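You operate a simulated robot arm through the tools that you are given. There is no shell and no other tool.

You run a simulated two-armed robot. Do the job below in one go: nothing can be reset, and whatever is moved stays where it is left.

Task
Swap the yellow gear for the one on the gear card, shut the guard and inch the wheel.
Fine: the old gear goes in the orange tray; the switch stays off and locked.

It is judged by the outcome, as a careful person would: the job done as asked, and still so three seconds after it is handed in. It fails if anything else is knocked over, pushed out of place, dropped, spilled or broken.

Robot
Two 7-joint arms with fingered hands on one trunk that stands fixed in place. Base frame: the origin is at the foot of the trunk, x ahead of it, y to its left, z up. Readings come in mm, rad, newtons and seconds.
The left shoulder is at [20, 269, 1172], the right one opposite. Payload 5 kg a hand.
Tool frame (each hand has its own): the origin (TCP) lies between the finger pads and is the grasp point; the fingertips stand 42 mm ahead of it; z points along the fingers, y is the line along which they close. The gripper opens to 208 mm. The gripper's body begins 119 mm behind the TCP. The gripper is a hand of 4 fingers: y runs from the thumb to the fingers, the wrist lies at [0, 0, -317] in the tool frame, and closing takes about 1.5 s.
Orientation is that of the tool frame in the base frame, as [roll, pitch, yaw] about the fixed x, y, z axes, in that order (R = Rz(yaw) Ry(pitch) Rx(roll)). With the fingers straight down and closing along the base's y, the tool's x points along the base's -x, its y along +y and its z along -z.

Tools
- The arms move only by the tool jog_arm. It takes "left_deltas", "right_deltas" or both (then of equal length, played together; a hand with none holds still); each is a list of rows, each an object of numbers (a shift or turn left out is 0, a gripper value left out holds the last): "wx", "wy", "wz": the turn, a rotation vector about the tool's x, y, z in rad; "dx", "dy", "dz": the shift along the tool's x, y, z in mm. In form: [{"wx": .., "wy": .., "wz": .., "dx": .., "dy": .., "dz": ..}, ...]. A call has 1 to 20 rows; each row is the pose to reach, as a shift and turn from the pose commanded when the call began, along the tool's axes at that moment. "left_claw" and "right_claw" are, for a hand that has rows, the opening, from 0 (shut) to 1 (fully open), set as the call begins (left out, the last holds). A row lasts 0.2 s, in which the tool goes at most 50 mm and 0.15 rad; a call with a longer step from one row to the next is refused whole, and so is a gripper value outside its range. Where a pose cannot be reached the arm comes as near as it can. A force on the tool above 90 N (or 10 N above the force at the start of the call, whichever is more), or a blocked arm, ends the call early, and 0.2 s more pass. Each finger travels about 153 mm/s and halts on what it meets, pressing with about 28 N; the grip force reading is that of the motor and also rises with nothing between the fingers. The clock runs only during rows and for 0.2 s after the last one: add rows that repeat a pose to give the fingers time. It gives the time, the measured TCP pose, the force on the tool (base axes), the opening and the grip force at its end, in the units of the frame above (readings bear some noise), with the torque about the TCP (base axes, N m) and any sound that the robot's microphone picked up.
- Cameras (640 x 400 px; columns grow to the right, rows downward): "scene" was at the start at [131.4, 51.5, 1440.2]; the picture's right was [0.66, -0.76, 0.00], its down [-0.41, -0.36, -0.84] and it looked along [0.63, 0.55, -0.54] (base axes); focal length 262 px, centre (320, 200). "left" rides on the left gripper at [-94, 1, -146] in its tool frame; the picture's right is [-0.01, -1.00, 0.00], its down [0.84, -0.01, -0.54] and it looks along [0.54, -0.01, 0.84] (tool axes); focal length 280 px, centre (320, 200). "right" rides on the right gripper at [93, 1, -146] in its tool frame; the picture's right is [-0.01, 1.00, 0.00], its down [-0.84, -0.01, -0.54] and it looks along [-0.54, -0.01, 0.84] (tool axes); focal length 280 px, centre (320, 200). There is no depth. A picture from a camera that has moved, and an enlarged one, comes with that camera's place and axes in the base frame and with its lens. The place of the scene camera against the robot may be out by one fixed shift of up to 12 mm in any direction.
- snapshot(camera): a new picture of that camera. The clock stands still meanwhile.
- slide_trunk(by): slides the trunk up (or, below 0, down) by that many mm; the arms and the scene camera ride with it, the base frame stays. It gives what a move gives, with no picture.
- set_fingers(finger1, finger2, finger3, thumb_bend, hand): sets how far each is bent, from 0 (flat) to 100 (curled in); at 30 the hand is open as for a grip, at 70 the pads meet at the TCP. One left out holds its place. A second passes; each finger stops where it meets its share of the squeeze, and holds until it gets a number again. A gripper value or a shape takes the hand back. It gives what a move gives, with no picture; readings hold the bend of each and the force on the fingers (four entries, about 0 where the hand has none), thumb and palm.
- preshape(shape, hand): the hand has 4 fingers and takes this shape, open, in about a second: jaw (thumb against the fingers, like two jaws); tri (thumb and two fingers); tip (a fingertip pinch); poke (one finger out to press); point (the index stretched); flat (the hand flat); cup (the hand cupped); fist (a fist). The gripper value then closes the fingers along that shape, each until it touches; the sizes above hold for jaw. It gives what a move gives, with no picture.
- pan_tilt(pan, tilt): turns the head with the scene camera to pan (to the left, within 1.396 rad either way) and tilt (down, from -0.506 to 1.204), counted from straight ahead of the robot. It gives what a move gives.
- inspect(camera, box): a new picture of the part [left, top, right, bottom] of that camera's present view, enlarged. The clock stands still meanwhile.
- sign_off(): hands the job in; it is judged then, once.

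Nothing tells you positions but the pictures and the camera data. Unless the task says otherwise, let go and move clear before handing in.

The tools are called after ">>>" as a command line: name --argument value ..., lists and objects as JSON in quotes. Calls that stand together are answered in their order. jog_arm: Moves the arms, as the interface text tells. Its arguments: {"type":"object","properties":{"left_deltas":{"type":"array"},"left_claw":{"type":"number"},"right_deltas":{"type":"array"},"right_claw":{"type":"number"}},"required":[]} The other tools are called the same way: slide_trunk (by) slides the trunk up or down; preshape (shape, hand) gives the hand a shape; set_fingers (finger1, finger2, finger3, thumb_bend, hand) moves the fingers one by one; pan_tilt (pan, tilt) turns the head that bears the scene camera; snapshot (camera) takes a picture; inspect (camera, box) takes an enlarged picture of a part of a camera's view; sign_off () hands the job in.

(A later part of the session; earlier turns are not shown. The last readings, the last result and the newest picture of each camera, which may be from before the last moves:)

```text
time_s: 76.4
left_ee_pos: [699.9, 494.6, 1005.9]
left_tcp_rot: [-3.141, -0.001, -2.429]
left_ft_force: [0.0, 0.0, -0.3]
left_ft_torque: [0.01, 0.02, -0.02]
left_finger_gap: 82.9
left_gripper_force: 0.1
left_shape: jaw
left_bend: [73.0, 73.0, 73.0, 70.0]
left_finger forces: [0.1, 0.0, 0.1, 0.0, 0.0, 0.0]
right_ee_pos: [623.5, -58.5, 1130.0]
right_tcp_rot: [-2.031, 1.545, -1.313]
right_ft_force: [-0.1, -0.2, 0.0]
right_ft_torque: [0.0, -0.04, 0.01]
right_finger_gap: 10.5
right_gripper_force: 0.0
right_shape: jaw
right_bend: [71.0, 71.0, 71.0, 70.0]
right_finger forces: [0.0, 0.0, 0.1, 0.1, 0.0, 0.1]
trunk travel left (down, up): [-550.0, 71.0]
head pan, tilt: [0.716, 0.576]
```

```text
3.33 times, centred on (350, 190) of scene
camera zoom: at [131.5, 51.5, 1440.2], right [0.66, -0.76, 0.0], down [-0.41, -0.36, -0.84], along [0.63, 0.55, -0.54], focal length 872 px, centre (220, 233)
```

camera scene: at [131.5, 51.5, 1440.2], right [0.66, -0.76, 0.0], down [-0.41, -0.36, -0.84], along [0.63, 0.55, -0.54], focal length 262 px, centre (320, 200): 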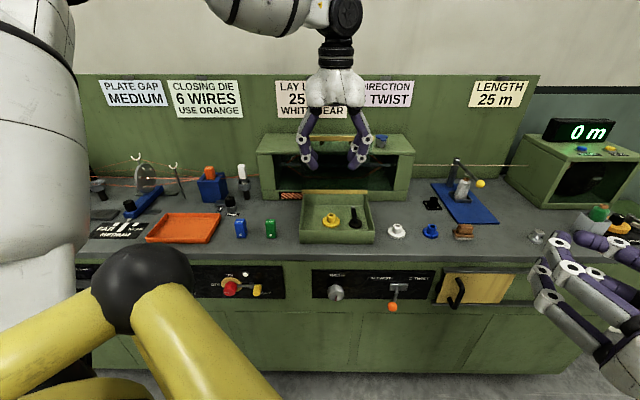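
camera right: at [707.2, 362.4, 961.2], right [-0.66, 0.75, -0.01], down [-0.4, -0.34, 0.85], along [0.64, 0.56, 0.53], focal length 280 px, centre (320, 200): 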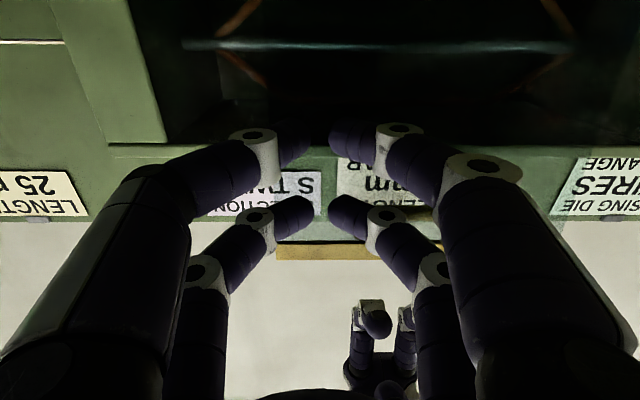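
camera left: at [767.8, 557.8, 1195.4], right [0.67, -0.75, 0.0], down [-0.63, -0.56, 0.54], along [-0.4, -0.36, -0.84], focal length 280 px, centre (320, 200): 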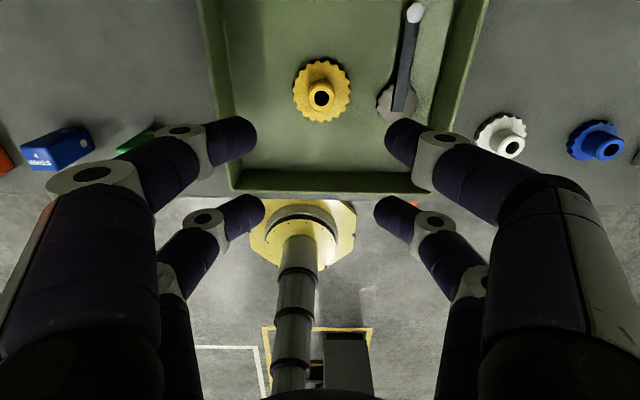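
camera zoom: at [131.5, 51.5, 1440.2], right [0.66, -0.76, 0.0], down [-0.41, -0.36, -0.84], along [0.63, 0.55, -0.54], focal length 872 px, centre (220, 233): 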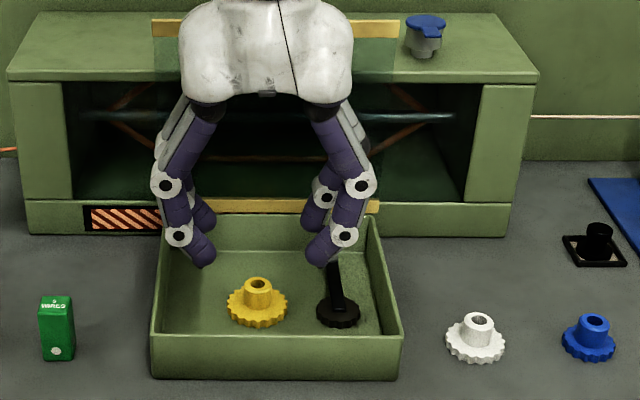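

Estimates put the hub top near z ≈ 908 and its axis right under the near finger pair. I'll narrow the opening to ~50 mm (clear of the black crank) and lower to just above hub level.

>>> jog_arm --left_deltas '[{"dz": 0}, {"dz": 8}, {"dz": 18}, {"dz": 28}, {"dz": 38}, {"dz": 46}, {"dz": 46}]' --left_claw 0.25

>>> inspect --camera "left" --box '[220, 60, 420, 260]'

>>> inspect --camera "scene" --box '[295, 170, 395, 250]'

```text
time_s: 78.0
left_ee_pos: [700.6, 495.2, 960.2]
left_tcp_rot: [-3.14, -0.002, -2.428]
left_ft_force: [0.0, -0.3, 0.2]
left_ft_torque: [-0.03, 0.03, 0.01]
left_finger_gap: 52.2
left_gripper_force: 0.0
left_shape: jaw
left_bend: [73.0, 73.0, 73.0, 70.0]
left_finger forces: [0.1, 0.0, 0.0, 0.1, 0.0, 0.0]
right_ee_pos: [623.8, -58.9, 1129.5]
right_tcp_rot: [-2.032, 1.547, -1.315]
right_ft_force: [0.2, 0.6, 0.0]
right_ft_torque: [0.02, 0.01, 0.01]
right_finger_gap: 10.2
right_gripper_force: 0.0
right_shape: jaw
right_bend: [71.0, 71.0, 71.0, 70.0]
right_finger forces: [0.0, 0.0, 0.0, 0.1, 0.0, 0.1]
trunk travel left (down, up): [-550.0, 71.0]
head pan, tilt: [0.716, 0.576]
```

```text
2.00 times, centred on (320, 160) of left
camera zoom: at [770.1, 557.6, 1104.7], right [0.67, -0.75, 0.0], down [-0.63, -0.56, 0.54], along [-0.4, -0.36, -0.84], focal length 561 px, centre (320, 280)
```

zoom: 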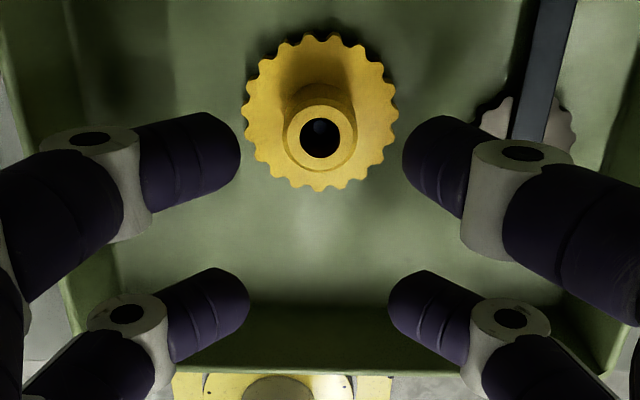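

```text
5.00 times, centred on (345, 210) of scene
camera zoom: at [131.5, 51.5, 1440.2], right [0.66, -0.76, 0.0], down [-0.41, -0.36, -0.84], along [0.63, 0.55, -0.54], focal length 1308 px, centre (195, 150)
```

zoom: 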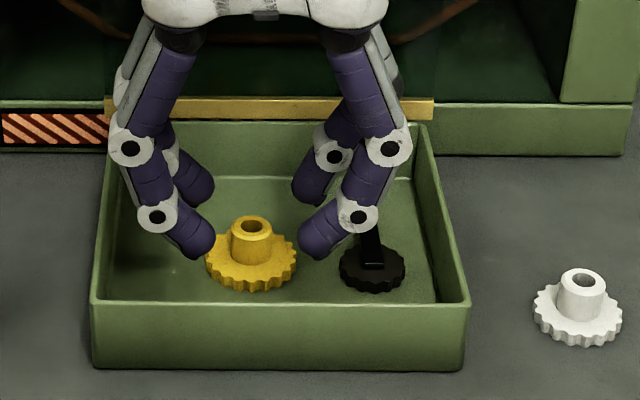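

Hub top now works out at z ≈ 897, flange top ≈ 871. I'll lower 38 mm so the near fingertips flank the hub just above the flange.

>>> jog_arm --left_deltas '[{"dz": 8}, {"dz": 16}, {"dz": 24}, {"dz": 31}, {"dz": 38}, {"dz": 38}]'

>>> inspect --camera "left" --box '[220, 60, 420, 260]'

>>> inspect --camera "scene" --box '[295, 170, 395, 250]'

```text
time_s: 79.4
left_ee_pos: [700.5, 495.6, 920.7]
left_tcp_rot: [3.141, 0.0, -2.428]
left_ft_force: [0.2, 0.7, -0.2]
left_ft_torque: [0.0, -0.02, 0.01]
left_finger_gap: 52.4
left_gripper_force: 0.1
left_shape: jaw
left_bend: [73.0, 73.0, 73.0, 70.0]
left_finger forces: [0.0, 0.0, 0.1, 0.1, 0.0, 0.1]
right_ee_pos: [623.1, -57.4, 1130.5]
right_tcp_rot: [-2.03, 1.544, -1.311]
right_ft_force: [0.7, 0.0, 0.1]
right_ft_torque: [-0.02, -0.01, 0.03]
right_finger_gap: 10.5
right_gripper_force: 0.2
right_shape: jaw
right_bend: [71.0, 71.0, 71.0, 70.0]
right_finger forces: [0.0, 0.0, 0.1, 0.1, 0.0, 0.0]
trunk travel left (down, up): [-550.0, 71.0]
head pan, tilt: [0.716, 0.576]
```

```text
2.00 times, centred on (320, 160) of left
camera zoom: at [768.9, 557.6, 1066.1], right [0.67, -0.75, 0.0], down [-0.63, -0.56, 0.54], along [-0.4, -0.36, -0.84], focal length 561 px, centre (320, 280)
```

zoom: 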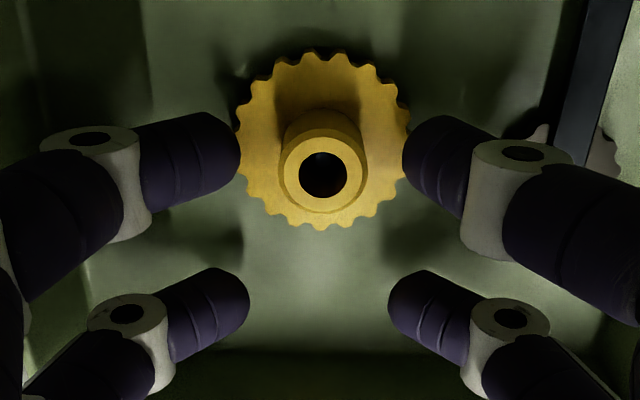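

```text
5.00 times, centred on (345, 210) of scene
camera zoom: at [131.5, 51.5, 1440.2], right [0.66, -0.76, 0.0], down [-0.41, -0.36, -0.84], along [0.63, 0.55, -0.54], focal length 1308 px, centre (195, 150)
```

zoom: 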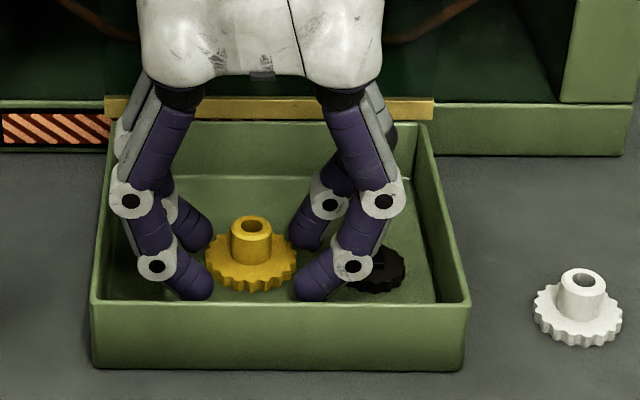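

The near finger pair flanks the hub with the tips just above the flange. Closing the left hand.

>>> jog_arm --left_deltas '[{"dz": 0}, {"dz": 0}, {"dz": 0}, {"dz": 0}, {"dz": 0}, {"dz": 0}]' --left_claw 0.0

>>> inspect --camera "left" --box '[220, 60, 420, 260]'

>>> inspect --camera "scene" --box '[295, 170, 395, 250]'

```text
time_s: 80.8
left_ee_pos: [700.8, 496.1, 920.7]
left_tcp_rot: [3.14, -0.001, -2.427]
left_ft_force: [-0.1, -0.5, 0.3]
left_ft_torque: [-0.01, -0.01, -0.01]
left_finger_gap: 9.7
left_gripper_force: 28.3
left_shape: jaw
left_bend: [72.0, 70.0, 70.0, 70.0]
left_finger forces: [21.1, 0.1, 0.0, 0.1, 21.1, 0.1]
right_ee_pos: [623.0, -58.0, 1129.5]
right_tcp_rot: [-2.032, 1.544, -1.316]
right_ft_force: [-0.4, 0.5, -0.1]
right_ft_torque: [0.02, 0.02, -0.01]
right_finger_gap: 10.5
right_gripper_force: 0.0
right_shape: jaw
right_bend: [71.0, 71.0, 71.0, 70.0]
right_finger forces: [0.1, 0.0, 0.0, 0.0, 0.0, 0.0]
trunk travel left (down, up): [-550.0, 71.0]
head pan, tilt: [0.716, 0.576]
```

```text
2.00 times, centred on (320, 160) of left
camera zoom: at [769.0, 557.6, 1066.2], right [0.67, -0.75, 0.0], down [-0.63, -0.56, 0.54], along [-0.4, -0.36, -0.84], focal length 561 px, centre (320, 280)
```

zoom: 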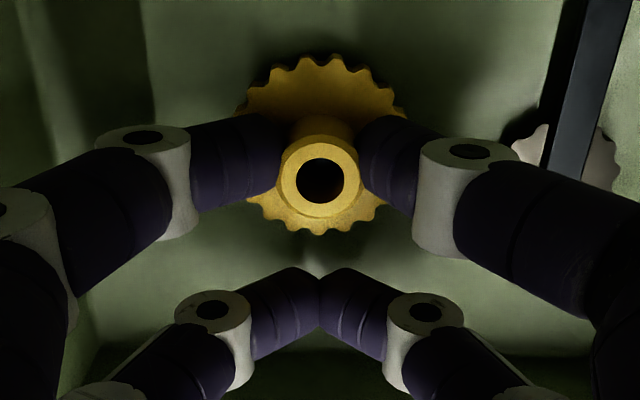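

```text
5.00 times, centred on (345, 210) of scene
camera zoom: at [131.5, 51.5, 1440.2], right [0.66, -0.76, 0.0], down [-0.41, -0.36, -0.84], along [0.63, 0.55, -0.54], focal length 1308 px, centre (195, 150)
```

zoom: 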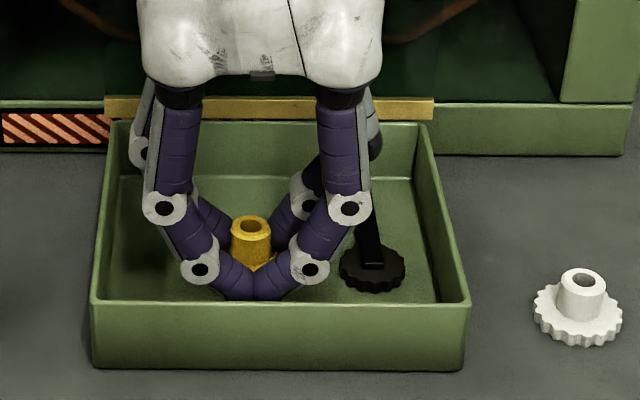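

Finger 1 and the thumb hold the hub firmly (21 N each). Lifting straight up slowly.

>>> jog_arm --left_deltas '[{"dz": -4}, {"dz": -8}, {"dz": -13}, {"dz": -18}, {"dz": -24}, {"dz": -30}, {"dz": -30}]'

>>> inspect --camera "scene" --box '[295, 170, 395, 250]'

>>> inspect --camera "left" --box '[220, 60, 420, 260]'

```text
time_s: 82.4
left_ee_pos: [699.8, 495.8, 952.6]
left_tcp_rot: [-3.141, 0.0, -2.427]
left_ft_force: [-0.8, -0.2, -0.4]
left_ft_torque: [-0.01, 0.03, 0.01]
left_finger_gap: 10.0
left_gripper_force: 28.2
left_shape: jaw
left_bend: [72.0, 70.0, 70.0, 70.0]
left_finger forces: [21.1, 0.0, 0.0, 0.0, 21.2, 0.0]
right_ee_pos: [623.6, -57.4, 1130.4]
right_tcp_rot: [-2.036, 1.545, -1.317]
right_ft_force: [-0.7, -0.4, -0.2]
right_ft_torque: [-0.01, -0.03, -0.01]
right_finger_gap: 10.4
right_gripper_force: 0.1
right_shape: jaw
right_bend: [71.0, 71.0, 71.0, 70.0]
right_finger forces: [0.0, 0.0, 0.0, 0.0, 0.0, 0.0]
trunk travel left (down, up): [-550.0, 71.0]
head pan, tilt: [0.716, 0.576]
```

```text
5.00 times, centred on (345, 210) of scene
camera zoom: at [131.6, 51.6, 1440.1], right [0.66, -0.76, 0.0], down [-0.41, -0.36, -0.84], along [0.63, 0.55, -0.54], focal length 1308 px, centre (195, 150)
```

zoom: 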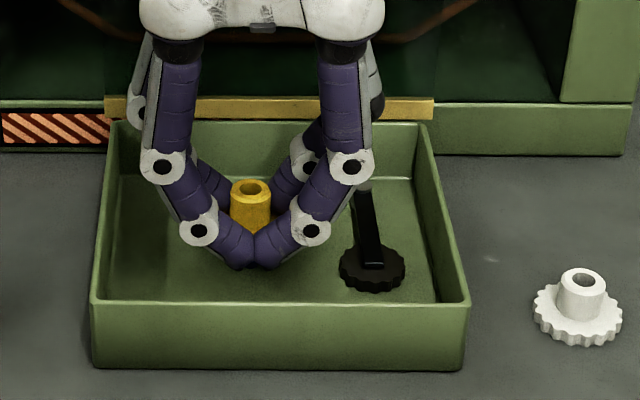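

```text
2.00 times, centred on (320, 160) of left
camera zoom: at [769.0, 558.6, 1096.8], right [0.67, -0.75, 0.0], down [-0.63, -0.56, 0.54], along [-0.4, -0.36, -0.84], focal length 561 px, centre (320, 280)
```

zoom: 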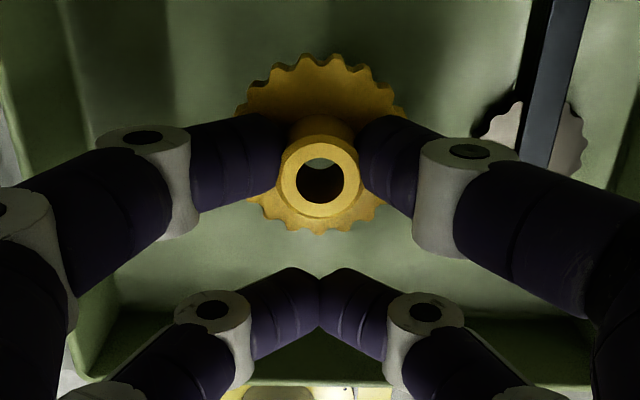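

The gear is off and held. I'll raise it clear of the well walls and carry it left to above the orange tray.

>>> jog_arm --left_deltas '[{"dz": -25}, {"dz": -55}, {"dz": -85}, {"dz": -105}, {"dz": -110, "dy": 30, "dx": 2}, {"dz": -110, "dy": 70, "dx": 4}, {"dz": -110, "dy": 112, "dx": 6}, {"dz": -110, "dy": 155, "dx": 9}, {"dz": -110, "dy": 198, "dx": 12}, {"dz": -110, "dy": 241, "dx": 14}, {"dz": -110, "dy": 284, "dx": 17}, {"dz": -110, "dy": 327, "dx": 19}, {"dz": -110, "dy": 370, "dx": 22}, {"dz": -110, "dy": 413, "dx": 25}, {"dz": -110, "dy": 456, "dx": 27}, {"dz": -110, "dy": 490, "dx": 29}, {"dz": -110, "dy": 506, "dx": 30}, {"dz": -110, "dy": 506, "dx": 30}]'

>>> snapshot --camera "scene"

>>> snapshot --camera "left"

>>> inspect --camera "scene" --box '[295, 185, 395, 250]'

```text
time_s: 86.2
left_ee_pos: [347.2, 855.6, 1058.8]
left_tcp_rot: [-3.141, 0.0, -2.428]
left_ft_force: [0.7, -0.5, -0.8]
left_ft_torque: [0.0, 0.02, 0.01]
left_finger_gap: 9.8
left_gripper_force: 28.4
left_shape: jaw
left_bend: [72.0, 70.0, 70.0, 70.0]
left_finger forces: [21.0, 0.0, 0.0, 0.1, 21.1, 0.1]
right_ee_pos: [623.0, -57.7, 1130.3]
right_tcp_rot: [-2.038, 1.545, -1.318]
right_ft_force: [0.2, 0.1, 0.4]
right_ft_torque: [-0.02, 0.02, 0.0]
right_finger_gap: 10.5
right_gripper_force: 0.1
right_shape: jaw
right_bend: [71.0, 71.0, 71.0, 70.0]
right_finger forces: [0.0, 0.0, 0.1, 0.0, 0.1, 0.0]
trunk travel left (down, up): [-550.0, 71.0]
head pan, tilt: [0.716, 0.576]
```

```text
taken
camera scene: at [131.6, 51.6, 1440.1], right [0.66, -0.76, 0.0], down [-0.41, -0.36, -0.84], along [0.63, 0.55, -0.54], focal length 262 px, centre (320, 200)
```

scene: 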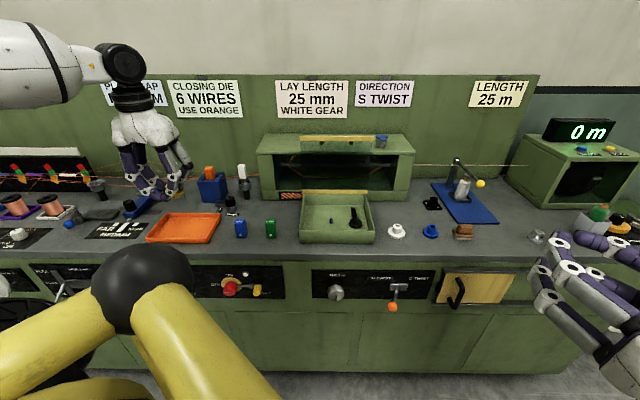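

```text
taken
camera left: at [416.6, 918.1, 1203.5], right [0.67, -0.75, 0.0], down [-0.63, -0.56, 0.54], along [-0.4, -0.36, -0.84], focal length 280 px, centre (320, 200)
```

left: 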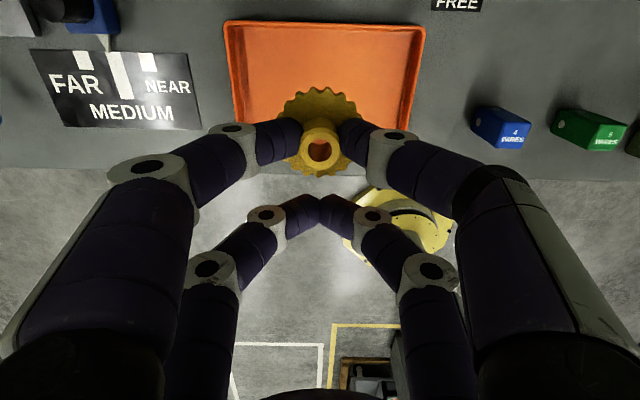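

```text
6.15 times, centred on (345, 218) of scene
camera zoom: at [131.6, 51.6, 1440.1], right [0.66, -0.76, 0.0], down [-0.41, -0.36, -0.84], along [0.63, 0.55, -0.54], focal length 1610 px, centre (166, 92)
```

zoom: 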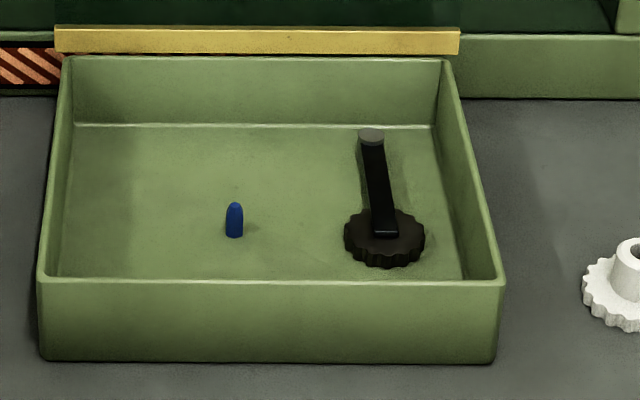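

The well now shows a short blue spindle pin. Over the tray, the gear will land near its middle; I'll lower it most of the way.

>>> jog_arm --left_deltas '[{"dz": 20}, {"dz": 45}, {"dz": 70}, {"dz": 92}, {"dz": 108}, {"dz": 118}, {"dz": 124}, {"dz": 124}]'

>>> snapshot --camera "left"

>>> inspect --camera "scene" --box '[130, 170, 240, 250]'

```text
time_s: 88.0
left_ee_pos: [345.4, 858.5, 936.2]
left_tcp_rot: [3.14, -0.002, -2.431]
left_ft_force: [-0.5, 0.4, -0.3]
left_ft_torque: [0.0, -0.01, 0.0]
left_finger_gap: 9.8
left_gripper_force: 28.0
left_shape: jaw
left_bend: [72.0, 70.0, 70.0, 70.0]
left_finger forces: [20.9, 0.1, 0.0, 0.1, 20.9, 0.1]
right_ee_pos: [623.5, -58.2, 1131.0]
right_tcp_rot: [-2.034, 1.546, -1.315]
right_ft_force: [-0.2, -0.2, -0.2]
right_ft_torque: [-0.02, 0.01, -0.02]
right_finger_gap: 10.6
right_gripper_force: 0.2
right_shape: jaw
right_bend: [71.0, 71.0, 71.0, 70.0]
right_finger forces: [0.0, 0.0, 0.1, 0.1, 0.0, 0.0]
trunk travel left (down, up): [-550.0, 71.0]
head pan, tilt: [0.716, 0.576]
```

```text
taken
camera left: at [414.9, 920.6, 1082.1], right [0.67, -0.75, 0.0], down [-0.63, -0.56, 0.54], along [-0.4, -0.36, -0.84], focal length 280 px, centre (320, 200)
```

left: 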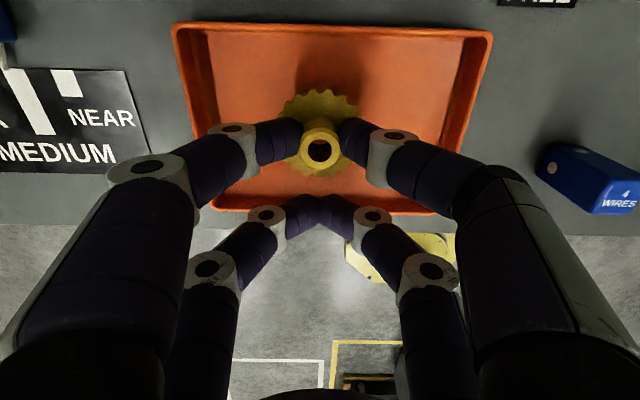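

```text
5.00 times, centred on (185, 210) of scene
camera zoom: at [131.5, 51.5, 1440.2], right [0.66, -0.76, 0.0], down [-0.41, -0.36, -0.84], along [0.63, 0.55, -0.54], focal length 1308 px, centre (995, 150)
```

zoom: 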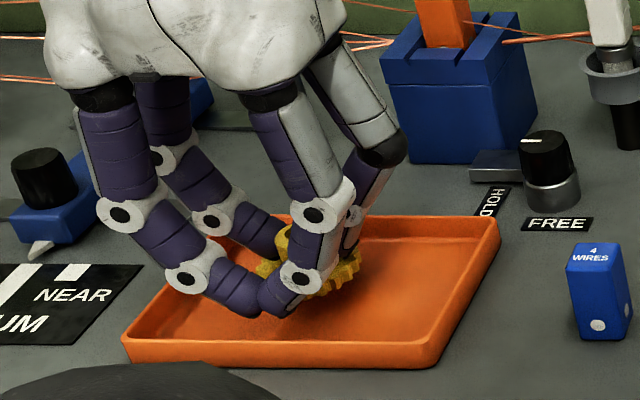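

The gear is ~15 mm above the tray floor, well inside the tray. Lowering the rest gently.

>>> jog_arm --left_deltas '[{"dz": 3}, {"dz": 6}, {"dz": 9}, {"dz": 11}, {"dz": 11}]'

>>> inspect --camera "scene" --box '[150, 200, 220, 250]'

```text
time_s: 89.2
left_ee_pos: [345.9, 858.0, 925.2]
left_tcp_rot: [-3.14, -0.002, -2.426]
left_ft_force: [-0.2, 0.0, 0.1]
left_ft_torque: [-0.01, 0.01, 0.03]
left_finger_gap: 9.5
left_gripper_force: 27.6
left_shape: jaw
left_bend: [72.0, 70.0, 70.0, 70.0]
left_finger forces: [20.9, 0.1, 0.0, 0.0, 20.9, 0.1]
right_ee_pos: [623.2, -58.7, 1130.2]
right_tcp_rot: [-2.033, 1.544, -1.316]
right_ft_force: [-0.1, -0.6, 0.7]
right_ft_torque: [-0.02, -0.02, 0.01]
right_finger_gap: 10.5
right_gripper_force: 0.1
right_shape: jaw
right_bend: [71.0, 71.0, 71.0, 70.0]
right_finger forces: [0.0, 0.1, 0.0, 0.0, 0.1, 0.0]
trunk travel left (down, up): [-550.0, 71.0]
head pan, tilt: [0.716, 0.576]
```

```text
8.00 times, centred on (185, 225) of scene
camera zoom: at [131.5, 51.5, 1440.2], right [0.66, -0.76, 0.0], down [-0.41, -0.36, -0.84], along [0.63, 0.55, -0.54], focal length 2093 px, centre (1400, 0)
```

zoom: 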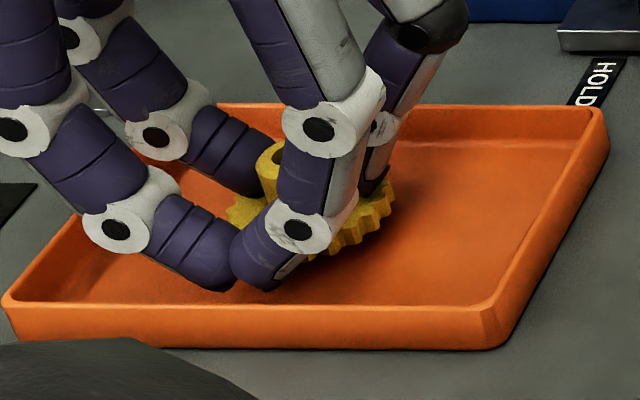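

No contact yet; continuing down in small steps.

>>> jog_arm --left_deltas '[{"dz": 2}, {"dz": 4}, {"dz": 6}, {"dz": 6}]'

>>> inspect --camera "scene" --box '[150, 200, 220, 250]'

```text
time_s: 90.2
left_ee_pos: [346.8, 858.2, 919.4]
left_tcp_rot: [3.141, -0.002, -2.428]
left_ft_force: [0.3, -0.1, -0.8]
left_ft_torque: [0.0, -0.01, 0.0]
left_finger_gap: 9.7
left_gripper_force: 27.6
left_shape: jaw
left_bend: [72.0, 70.0, 70.0, 70.0]
left_finger forces: [20.9, 0.0, 0.0, 0.0, 21.0, 0.0]
right_ee_pos: [623.3, -59.0, 1129.9]
right_tcp_rot: [-2.031, 1.544, -1.315]
right_ft_force: [0.4, 0.7, -0.1]
right_ft_torque: [0.03, -0.02, -0.03]
right_finger_gap: 10.5
right_gripper_force: 0.0
right_shape: jaw
right_bend: [71.0, 71.0, 71.0, 70.0]
right_finger forces: [0.0, 0.1, 0.0, 0.0, 0.1, 0.1]
trunk travel left (down, up): [-550.0, 71.0]
head pan, tilt: [0.716, 0.576]
```

```text
8.00 times, centred on (185, 225) of scene
camera zoom: at [131.6, 51.6, 1440.2], right [0.66, -0.76, 0.0], down [-0.41, -0.36, -0.84], along [0.63, 0.55, -0.54], focal length 2093 px, centre (1400, 0)
```

zoom: 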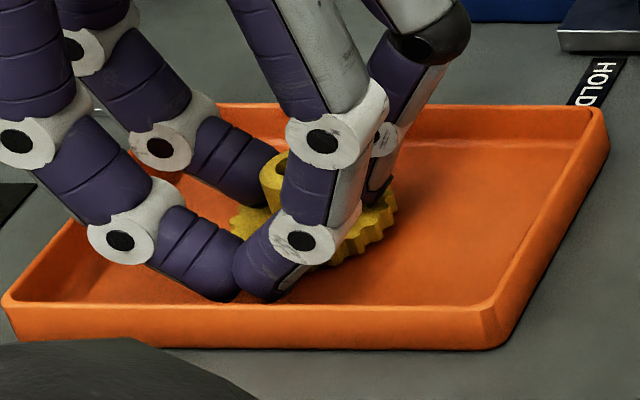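

Still free; a few more millimetres.

>>> jog_arm --left_deltas '[{"dz": 2}, {"dz": 4}, {"dz": 5}, {"dz": 5}]'

>>> inspect --camera "scene" --box '[150, 200, 220, 250]'

```text
time_s: 91.2
left_ee_pos: [346.8, 857.4, 917.0]
left_tcp_rot: [3.141, 0.003, -2.429]
left_ft_force: [-2.9, 1.2, 17.6]
left_ft_torque: [0.34, -0.32, 0.07]
left_finger_gap: 10.4
left_gripper_force: 27.7
left_shape: jaw
left_bend: [72.0, 70.0, 70.0, 70.0]
left_finger forces: [28.9, 0.0, 0.0, 0.0, 27.7, 0.0]
right_ee_pos: [623.3, -57.9, 1129.8]
right_tcp_rot: [-2.006, 1.549, -1.288]
right_ft_force: [0.0, -0.5, -0.7]
right_ft_torque: [-0.02, 0.0, -0.01]
right_finger_gap: 10.8
right_gripper_force: 0.0
right_shape: jaw
right_bend: [71.0, 71.0, 71.0, 70.0]
right_finger forces: [0.0, 0.0, 0.0, 0.0, 0.1, 0.1]
trunk travel left (down, up): [-550.0, 71.0]
head pan, tilt: [0.716, 0.576]
```

```text
8.00 times, centred on (185, 225) of scene
camera zoom: at [130.9, 50.5, 1440.4], right [0.66, -0.76, 0.0], down [-0.41, -0.36, -0.84], along [0.63, 0.55, -0.54], focal length 2093 px, centre (1400, 0)
```

zoom: 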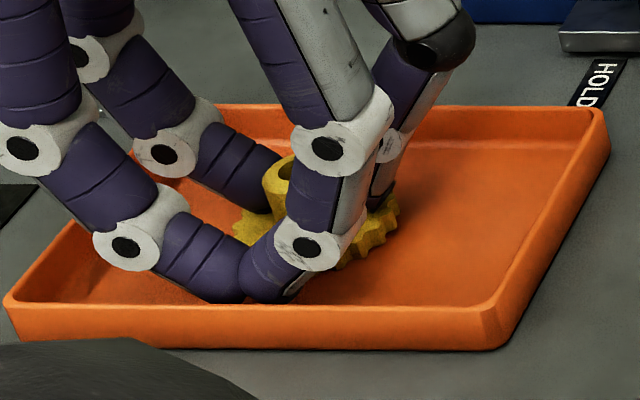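

Contact felt: the gear is on the tray floor. I'll ease 2 mm up and open the fingers.

>>> jog_arm --left_deltas '[{"dz": -3}, {"dz": -3}, {"dz": -3}, {"dz": -3}, {"dz": -3}]' --left_claw 0.28

>>> jog_arm --left_deltas '[{"dz": -10}, {"dz": -30}, {"dz": -60}, {"dz": -95}, {"dz": -130}]'

>>> snapshot --camera "left"

>>> inspect --camera "scene" --box '[150, 200, 220, 250]'

```text
time_s: 92.4
left_ee_pos: [347.0, 856.9, 916.3]
left_tcp_rot: [-3.141, -0.001, -2.428]
left_ft_force: [1.0, -0.3, 0.1]
left_ft_torque: [0.02, -0.02, 0.0]
left_finger_gap: 57.6
left_gripper_force: 0.1
left_shape: jaw
left_bend: [73.0, 73.0, 73.0, 70.0]
left_finger forces: [0.0, 0.1, 0.1, 0.0, 0.0, 0.1]
right_ee_pos: [622.6, -58.6, 1131.0]
right_tcp_rot: [-2.029, 1.543, -1.313]
right_ft_force: [-0.8, -0.4, -0.7]
right_ft_torque: [-0.01, 0.01, -0.01]
right_finger_gap: 10.4
right_gripper_force: 0.1
right_shape: jaw
right_bend: [71.0, 71.0, 71.0, 70.0]
right_finger forces: [0.0, 0.0, 0.0, 0.0, 0.0, 0.0]
trunk travel left (down, up): [-550.0, 71.0]
head pan, tilt: [0.716, 0.576]
```

```text
time_s: 93.6
left_ee_pos: [345.8, 857.4, 1054.4]
left_tcp_rot: [3.141, -0.001, -2.429]
left_ft_force: [0.5, -0.3, -0.2]
left_ft_torque: [0.06, 0.02, 0.01]
left_finger_gap: 57.9
left_gripper_force: 0.0
left_shape: jaw
left_bend: [73.0, 73.0, 73.0, 70.0]
left_finger forces: [0.1, 0.0, 0.0, 0.0, 0.0, 0.1]
right_ee_pos: [622.3, -57.8, 1129.4]
right_tcp_rot: [-2.024, 1.543, -1.306]
right_ft_force: [0.8, -0.1, -0.5]
right_ft_torque: [0.03, 0.0, 0.05]
right_finger_gap: 10.6
right_gripper_force: 0.0
right_shape: jaw
right_bend: [71.0, 71.0, 71.0, 70.0]
right_finger forces: [0.1, 0.1, 0.0, 0.0, 0.0, 0.0]
trunk travel left (down, up): [-550.0, 71.0]
head pan, tilt: [0.716, 0.576]
```

```text
taken
camera left: at [414.4, 920.2, 1197.8], right [0.66, -0.75, 0.0], down [-0.63, -0.56, 0.54], along [-0.4, -0.36, -0.84], focal length 280 px, centre (320, 200)
```

left: 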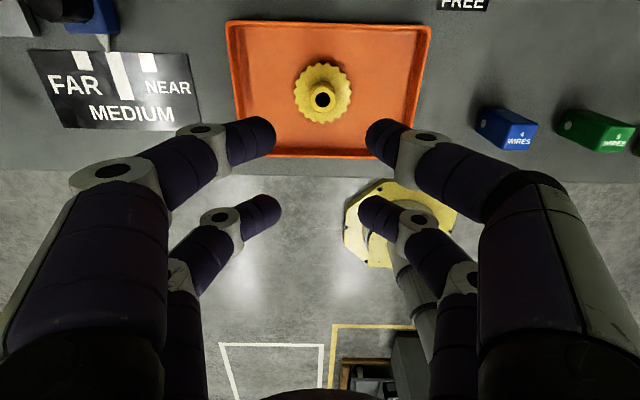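

```text
8.00 times, centred on (185, 225) of scene
camera zoom: at [131.4, 51.0, 1440.2], right [0.66, -0.76, 0.0], down [-0.41, -0.36, -0.84], along [0.63, 0.55, -0.54], focal length 2093 px, centre (1400, 0)
```

zoom: 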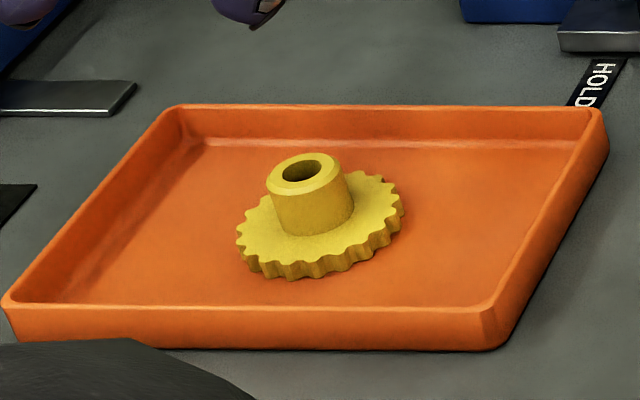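

The yellow gear rests in the orange tray. Next, the left hand goes back over to the white gear (≈ [823, 311]) at a safe height.

>>> jog_arm --left_deltas '[{"dy": -30, "dx": 1}, {"dy": -70, "dx": 2}, {"dy": -112, "dx": 3}, {"dy": -156, "dx": 4}, {"dy": -200, "dx": 6}, {"dy": -245, "dx": 7}, {"dy": -290, "dx": 8}, {"dy": -335, "dx": 9}, {"dy": -380, "dx": 11}, {"dy": -425, "dx": 12}, {"dy": -470, "dx": 13}, {"dy": -515, "dx": 15}, {"dy": -560, "dx": 16}, {"dy": -605, "dx": 17}, {"dy": -650, "dx": 18}, {"dy": -690, "dx": 20}, {"dy": -715, "dx": 20}, {"dy": -725, "dx": 20}, {"dy": -725, "dx": 20}]'

>>> snapshot --camera "left"

>>> snapshot --camera "scene"

```text
time_s: 97.6
left_ee_pos: [796.6, 304.0, 1047.9]
left_tcp_rot: [-3.137, -0.001, -2.427]
left_ft_force: [0.5, 0.2, 0.8]
left_ft_torque: [-0.04, -0.05, -0.02]
left_finger_gap: 58.0
left_gripper_force: 0.1
left_shape: jaw
left_bend: [73.0, 73.0, 73.0, 70.0]
left_finger forces: [0.0, 0.0, 0.1, 0.0, 0.0, 0.0]
left hand out of reach, approached as far as the arm can: row 17, 18, 19
right_ee_pos: [623.0, -58.2, 1131.2]
right_tcp_rot: [-2.026, 1.545, -1.309]
right_ft_force: [1.0, 0.2, 0.2]
right_ft_torque: [-0.01, 0.03, -0.07]
right_finger_gap: 10.5
right_gripper_force: 0.0
right_shape: jaw
right_bend: [71.0, 71.0, 71.0, 70.0]
right_finger forces: [0.0, 0.1, 0.1, 0.0, 0.1, 0.0]
trunk travel left (down, up): [-550.0, 71.0]
head pan, tilt: [0.716, 0.576]
```

```text
taken
camera left: at [864.5, 367.1, 1194.0], right [0.67, -0.75, 0.0], down [-0.63, -0.56, 0.54], along [-0.4, -0.36, -0.84], focal length 280 px, centre (320, 200)
```

left: 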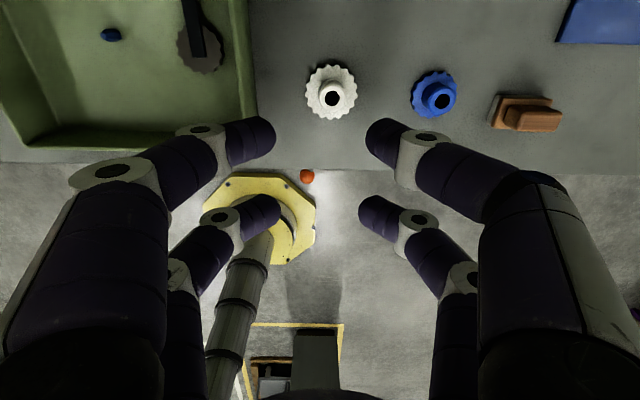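

```text
taken
camera scene: at [131.3, 51.7, 1440.2], right [0.66, -0.76, 0.0], down [-0.41, -0.36, -0.84], along [0.63, 0.55, -0.54], focal length 262 px, centre (320, 200)
```

scene: 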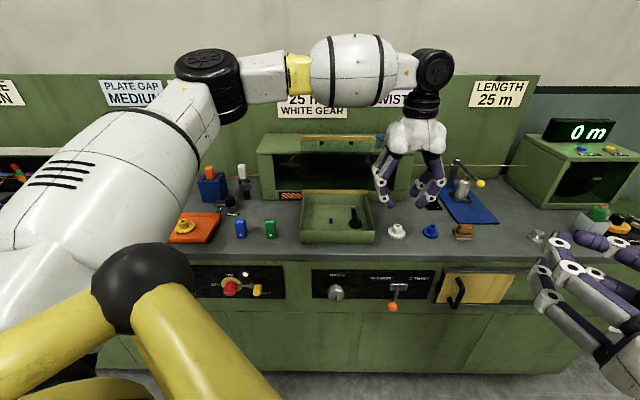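

The left arm is at its reach limit up here, but lower down it will reach farther. The white hub is 12 mm to the right of my grip line; I'll descend and correct.

>>> jog_arm --left_deltas '[{"dz": 15}, {"dz": 32, "dy": -3}, {"dz": 50, "dy": -6}, {"dz": 66, "dy": -9}, {"dz": 75, "dy": -12}, {"dz": 75, "dy": -12}, {"dz": 75, "dy": -12}]' --left_claw 0.26

>>> inspect --camera "left" --box '[220, 60, 420, 260]'

>>> inspect --camera "scene" --box '[350, 170, 450, 250]'

```text
time_s: 99.2
left_ee_pos: [793.1, 301.5, 975.6]
left_tcp_rot: [-3.137, -0.001, -2.427]
left_ft_force: [-0.1, 1.0, 0.1]
left_ft_torque: [0.0, 0.01, 0.0]
left_finger_gap: 54.6
left_gripper_force: 0.0
left_shape: jaw
left_bend: [73.0, 73.0, 73.0, 70.0]
left_finger forces: [0.0, 0.0, 0.0, 0.0, 0.0, 0.0]
left hand out of reach, approached as far as the arm can: row 3, 4, 5, 6, 7
right_ee_pos: [622.5, -58.0, 1131.2]
right_tcp_rot: [-2.03, 1.545, -1.314]
right_ft_force: [0.1, -0.8, -0.1]
right_ft_torque: [0.0, -0.01, -0.02]
right_finger_gap: 10.9
right_gripper_force: 0.1
right_shape: jaw
right_bend: [71.0, 71.0, 71.0, 70.0]
right_finger forces: [0.0, 0.1, 0.1, 0.1, 0.1, 0.1]
trunk travel left (down, up): [-550.0, 71.0]
head pan, tilt: [0.716, 0.576]
```

```text
2.00 times, centred on (320, 160) of left
camera zoom: at [861.7, 365.6, 1120.6], right [0.67, -0.75, 0.0], down [-0.63, -0.56, 0.54], along [-0.4, -0.36, -0.84], focal length 561 px, centre (320, 280)
```

zoom: 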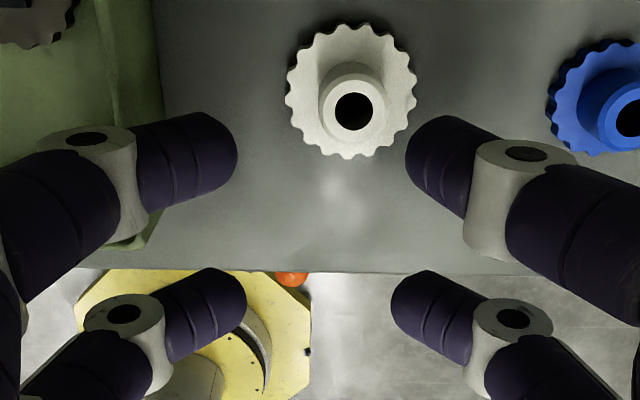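

```text
5.00 times, centred on (400, 210) of scene
camera zoom: at [131.5, 51.5, 1440.2], right [0.66, -0.76, 0.0], down [-0.41, -0.36, -0.84], along [0.63, 0.55, -0.54], focal length 1308 px, centre (-80, 150)
```

zoom: 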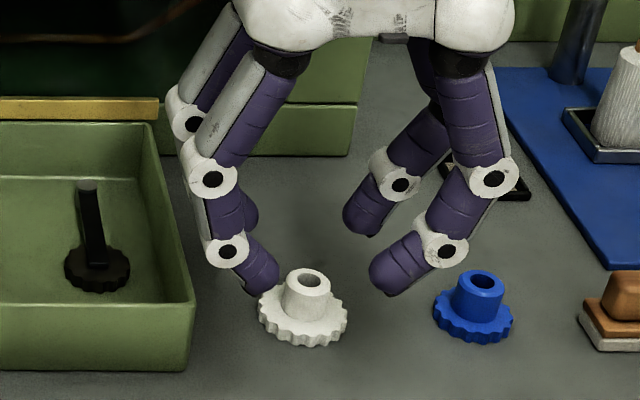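

It is out of reach by ~13 mm with a perfectly vertical hand. I'll lean the hand ~5° so the wrist sits farther left, which should bring the fingers over the hub.

>>> jog_arm --left_deltas '[{"dy": 6, "wx": 0.04}, {"dy": 12, "wx": 0.08}, {"dy": 12, "wx": 0.08}, {"dy": 12, "wx": 0.08}]'

>>> inspect --camera "left" --box '[220, 60, 420, 260]'

```text
time_s: 100.2
left_ee_pos: [785.6, 312.2, 975.4]
left_tcp_rot: [-3.061, -0.002, -2.427]
left_ft_force: [0.3, 0.2, 0.0]
left_ft_torque: [0.0, 0.03, -0.02]
left_finger_gap: 54.4
left_gripper_force: 0.2
left_shape: jaw
left_bend: [73.0, 73.0, 73.0, 70.0]
left_finger forces: [0.1, 0.0, 0.1, 0.0, 0.1, 0.0]
right_ee_pos: [622.5, -57.4, 1130.7]
right_tcp_rot: [-2.032, 1.544, -1.315]
right_ft_force: [0.3, -0.2, 0.2]
right_ft_torque: [0.04, -0.04, 0.03]
right_finger_gap: 10.4
right_gripper_force: 0.0
right_shape: jaw
right_bend: [71.0, 71.0, 71.0, 70.0]
right_finger forces: [0.1, 0.1, 0.0, 0.0, 0.1, 0.1]
trunk travel left (down, up): [-550.0, 71.0]
head pan, tilt: [0.716, 0.576]
```

```text
2.00 times, centred on (320, 160) of left
camera zoom: at [846.8, 383.6, 1119.8], right [0.66, -0.74, 0.08], down [-0.66, -0.53, 0.54], along [-0.36, -0.41, -0.84], focal length 561 px, centre (320, 280)
```

zoom: 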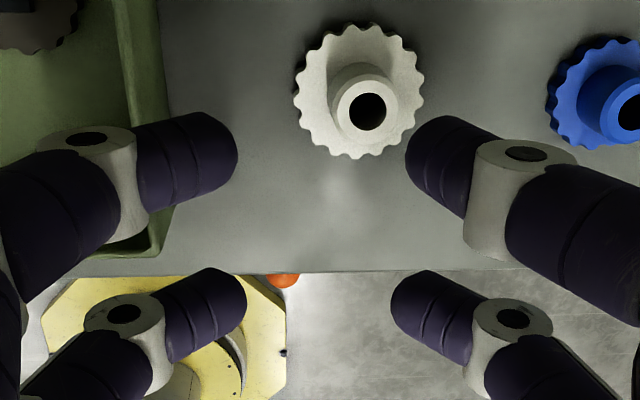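

The lean worked without a reach warning; the hub is now 19 mm to the right of the grip line. Shifting over.

>>> jog_arm --left_deltas '[{"dy": -7}, {"dy": -14}, {"dy": -19}, {"dy": -19}, {"dy": -19}]'

>>> inspect --camera "left" --box '[220, 60, 420, 260]'

```text
time_s: 101.4
left_ee_pos: [799.1, 297.6, 977.4]
left_tcp_rot: [-3.061, -0.001, -2.427]
left_ft_force: [0.4, 0.2, -0.8]
left_ft_torque: [-0.04, -0.01, 0.0]
left_finger_gap: 54.5
left_gripper_force: 0.1
left_shape: jaw
left_bend: [73.0, 73.0, 73.0, 70.0]
left_finger forces: [0.0, 0.0, 0.0, 0.0, 0.0, 0.0]
right_ee_pos: [622.8, -57.9, 1130.9]
right_tcp_rot: [-2.033, 1.545, -1.312]
right_ft_force: [-0.2, -0.1, 0.1]
right_ft_torque: [-0.02, -0.01, -0.03]
right_finger_gap: 10.3
right_gripper_force: 0.1
right_shape: jaw
right_bend: [71.0, 71.0, 71.0, 70.0]
right_finger forces: [0.0, 0.0, 0.1, 0.1, 0.1, 0.0]
trunk travel left (down, up): [-550.0, 71.0]
head pan, tilt: [0.716, 0.576]
```

```text
2.00 times, centred on (320, 160) of left
camera zoom: at [860.1, 368.9, 1121.9], right [0.66, -0.74, 0.08], down [-0.66, -0.53, 0.54], along [-0.36, -0.41, -0.84], focal length 561 px, centre (320, 280)
```

zoom: 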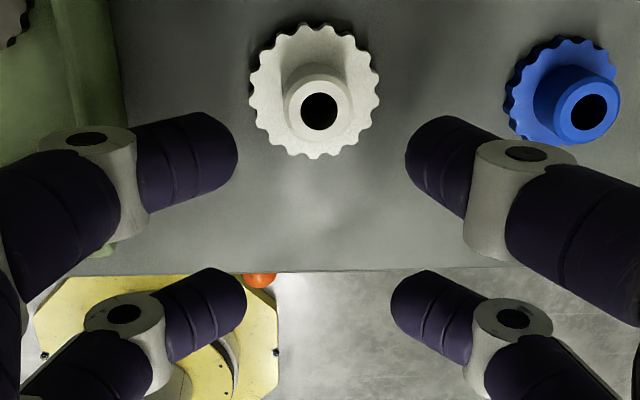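

Now centred. I'll descend 45 mm and check before the final few millimetres.

>>> jog_arm --left_deltas '[{"dz": 10}, {"dz": 20}, {"dz": 30}, {"dz": 39}, {"dz": 45}, {"dz": 45}]'

>>> inspect --camera "left" --box '[220, 60, 420, 260]'

>>> inspect --camera "scene" --box '[350, 180, 440, 250]'

```text
time_s: 102.8
left_ee_pos: [801.8, 295.3, 932.2]
left_tcp_rot: [-3.062, -0.001, -2.427]
left_ft_force: [-0.2, 0.4, 0.3]
left_ft_torque: [0.02, -0.01, 0.02]
left_finger_gap: 54.4
left_gripper_force: 0.1
left_shape: jaw
left_bend: [73.0, 73.0, 73.0, 70.0]
left_finger forces: [0.0, 0.0, 0.1, 0.1, 0.1, 0.1]
right_ee_pos: [624.1, -58.2, 1130.4]
right_tcp_rot: [-2.036, 1.545, -1.317]
right_ft_force: [0.6, 0.3, -0.2]
right_ft_torque: [-0.02, -0.01, 0.04]
right_finger_gap: 10.6
right_gripper_force: 0.0
right_shape: jaw
right_bend: [71.0, 71.0, 71.0, 70.0]
right_finger forces: [0.1, 0.0, 0.0, 0.0, 0.0, 0.0]
trunk travel left (down, up): [-550.0, 71.0]
head pan, tilt: [0.716, 0.576]
```

```text
2.00 times, centred on (320, 160) of left
camera zoom: at [862.6, 366.1, 1076.7], right [0.66, -0.74, 0.08], down [-0.66, -0.53, 0.54], along [-0.36, -0.41, -0.84], focal length 561 px, centre (320, 280)
```

zoom: 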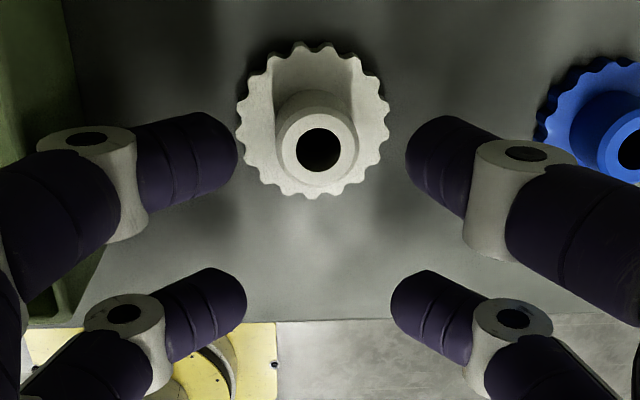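

```text
5.71 times, centred on (395, 215) of scene
camera zoom: at [131.6, 51.5, 1440.2], right [0.66, -0.76, 0.0], down [-0.41, -0.36, -0.84], along [0.63, 0.55, -0.54], focal length 1495 px, centre (-109, 114)
```

zoom: 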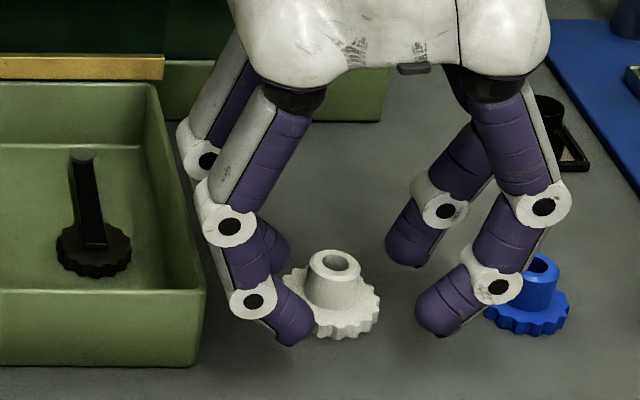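

Hub top is ~36 mm ahead of the tool centre, so I go down another 13 mm and then close.

>>> jog_arm --left_deltas '[{"dz": 4}, {"dz": 8}, {"dz": 12}, {"dz": 13}]'

>>> jog_arm --left_deltas '[{"dz": 0}, {"dz": 0}, {"dz": 0}, {"dz": 0}, {"dz": 0}, {"dz": 0}]' --left_claw 0.0

>>> inspect --camera "left" --box '[220, 60, 420, 260]'

>>> inspect --camera "scene" --box '[350, 180, 440, 250]'

```text
time_s: 103.8
left_ee_pos: [801.9, 294.0, 920.2]
left_tcp_rot: [-3.062, 0.0, -2.428]
left_ft_force: [-0.1, 0.1, 0.8]
left_ft_torque: [-0.02, 0.02, 0.02]
left_finger_gap: 54.5
left_gripper_force: 0.1
left_shape: jaw
left_bend: [73.0, 73.0, 73.0, 70.0]
left_finger forces: [0.0, 0.1, 0.1, 0.0, 0.0, 0.0]
right_ee_pos: [623.7, -57.7, 1129.3]
right_tcp_rot: [-2.031, 1.545, -1.315]
right_ft_force: [0.6, -0.3, -0.8]
right_ft_torque: [0.0, 0.03, -0.03]
right_finger_gap: 10.3
right_gripper_force: 0.0
right_shape: jaw
right_bend: [71.0, 71.0, 71.0, 70.0]
right_finger forces: [0.0, 0.0, 0.0, 0.1, 0.0, 0.0]
trunk travel left (down, up): [-550.0, 71.0]
head pan, tilt: [0.716, 0.576]
```

```text
time_s: 105.2
left_ee_pos: [802.2, 293.2, 920.2]
left_tcp_rot: [-3.062, -0.001, -2.426]
left_ft_force: [0.2, 0.0, 0.8]
left_ft_torque: [0.02, 0.03, 0.01]
left_finger_gap: 11.5
left_gripper_force: 28.1
left_shape: jaw
left_bend: [72.0, 70.0, 70.0, 70.0]
left_finger forces: [24.3, 0.0, 0.0, 0.1, 23.6, 0.1]
right_ee_pos: [624.2, -58.2, 1130.6]
right_tcp_rot: [-2.033, 1.546, -1.313]
right_ft_force: [0.1, -0.2, -0.4]
right_ft_torque: [0.0, 0.02, 0.0]
right_finger_gap: 10.6
right_gripper_force: 0.0
right_shape: jaw
right_bend: [71.0, 71.0, 71.0, 70.0]
right_finger forces: [0.0, 0.1, 0.0, 0.1, 0.1, 0.0]
trunk travel left (down, up): [-550.0, 71.0]
head pan, tilt: [0.716, 0.576]
```

```text
2.00 times, centred on (320, 160) of left
camera zoom: at [863.1, 365.4, 1064.3], right [0.66, -0.74, 0.08], down [-0.66, -0.53, 0.54], along [-0.36, -0.41, -0.84], focal length 561 px, centre (320, 280)
```

zoom: 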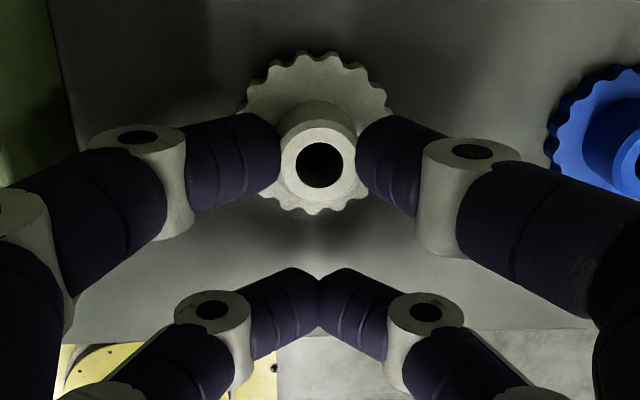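

```text
5.71 times, centred on (395, 215) of scene
camera zoom: at [131.5, 51.5, 1440.2], right [0.66, -0.76, 0.0], down [-0.41, -0.36, -0.84], along [0.63, 0.55, -0.54], focal length 1495 px, centre (-109, 114)
```

zoom: 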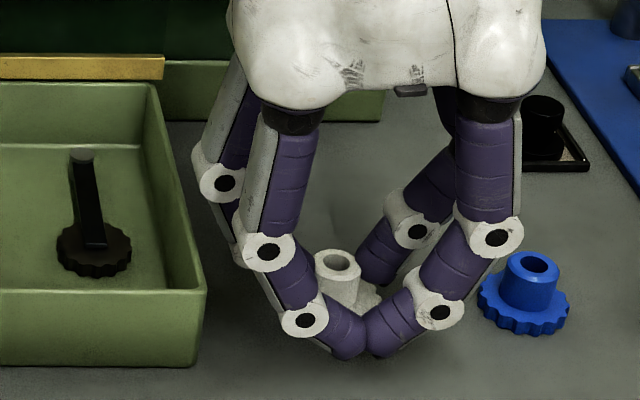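

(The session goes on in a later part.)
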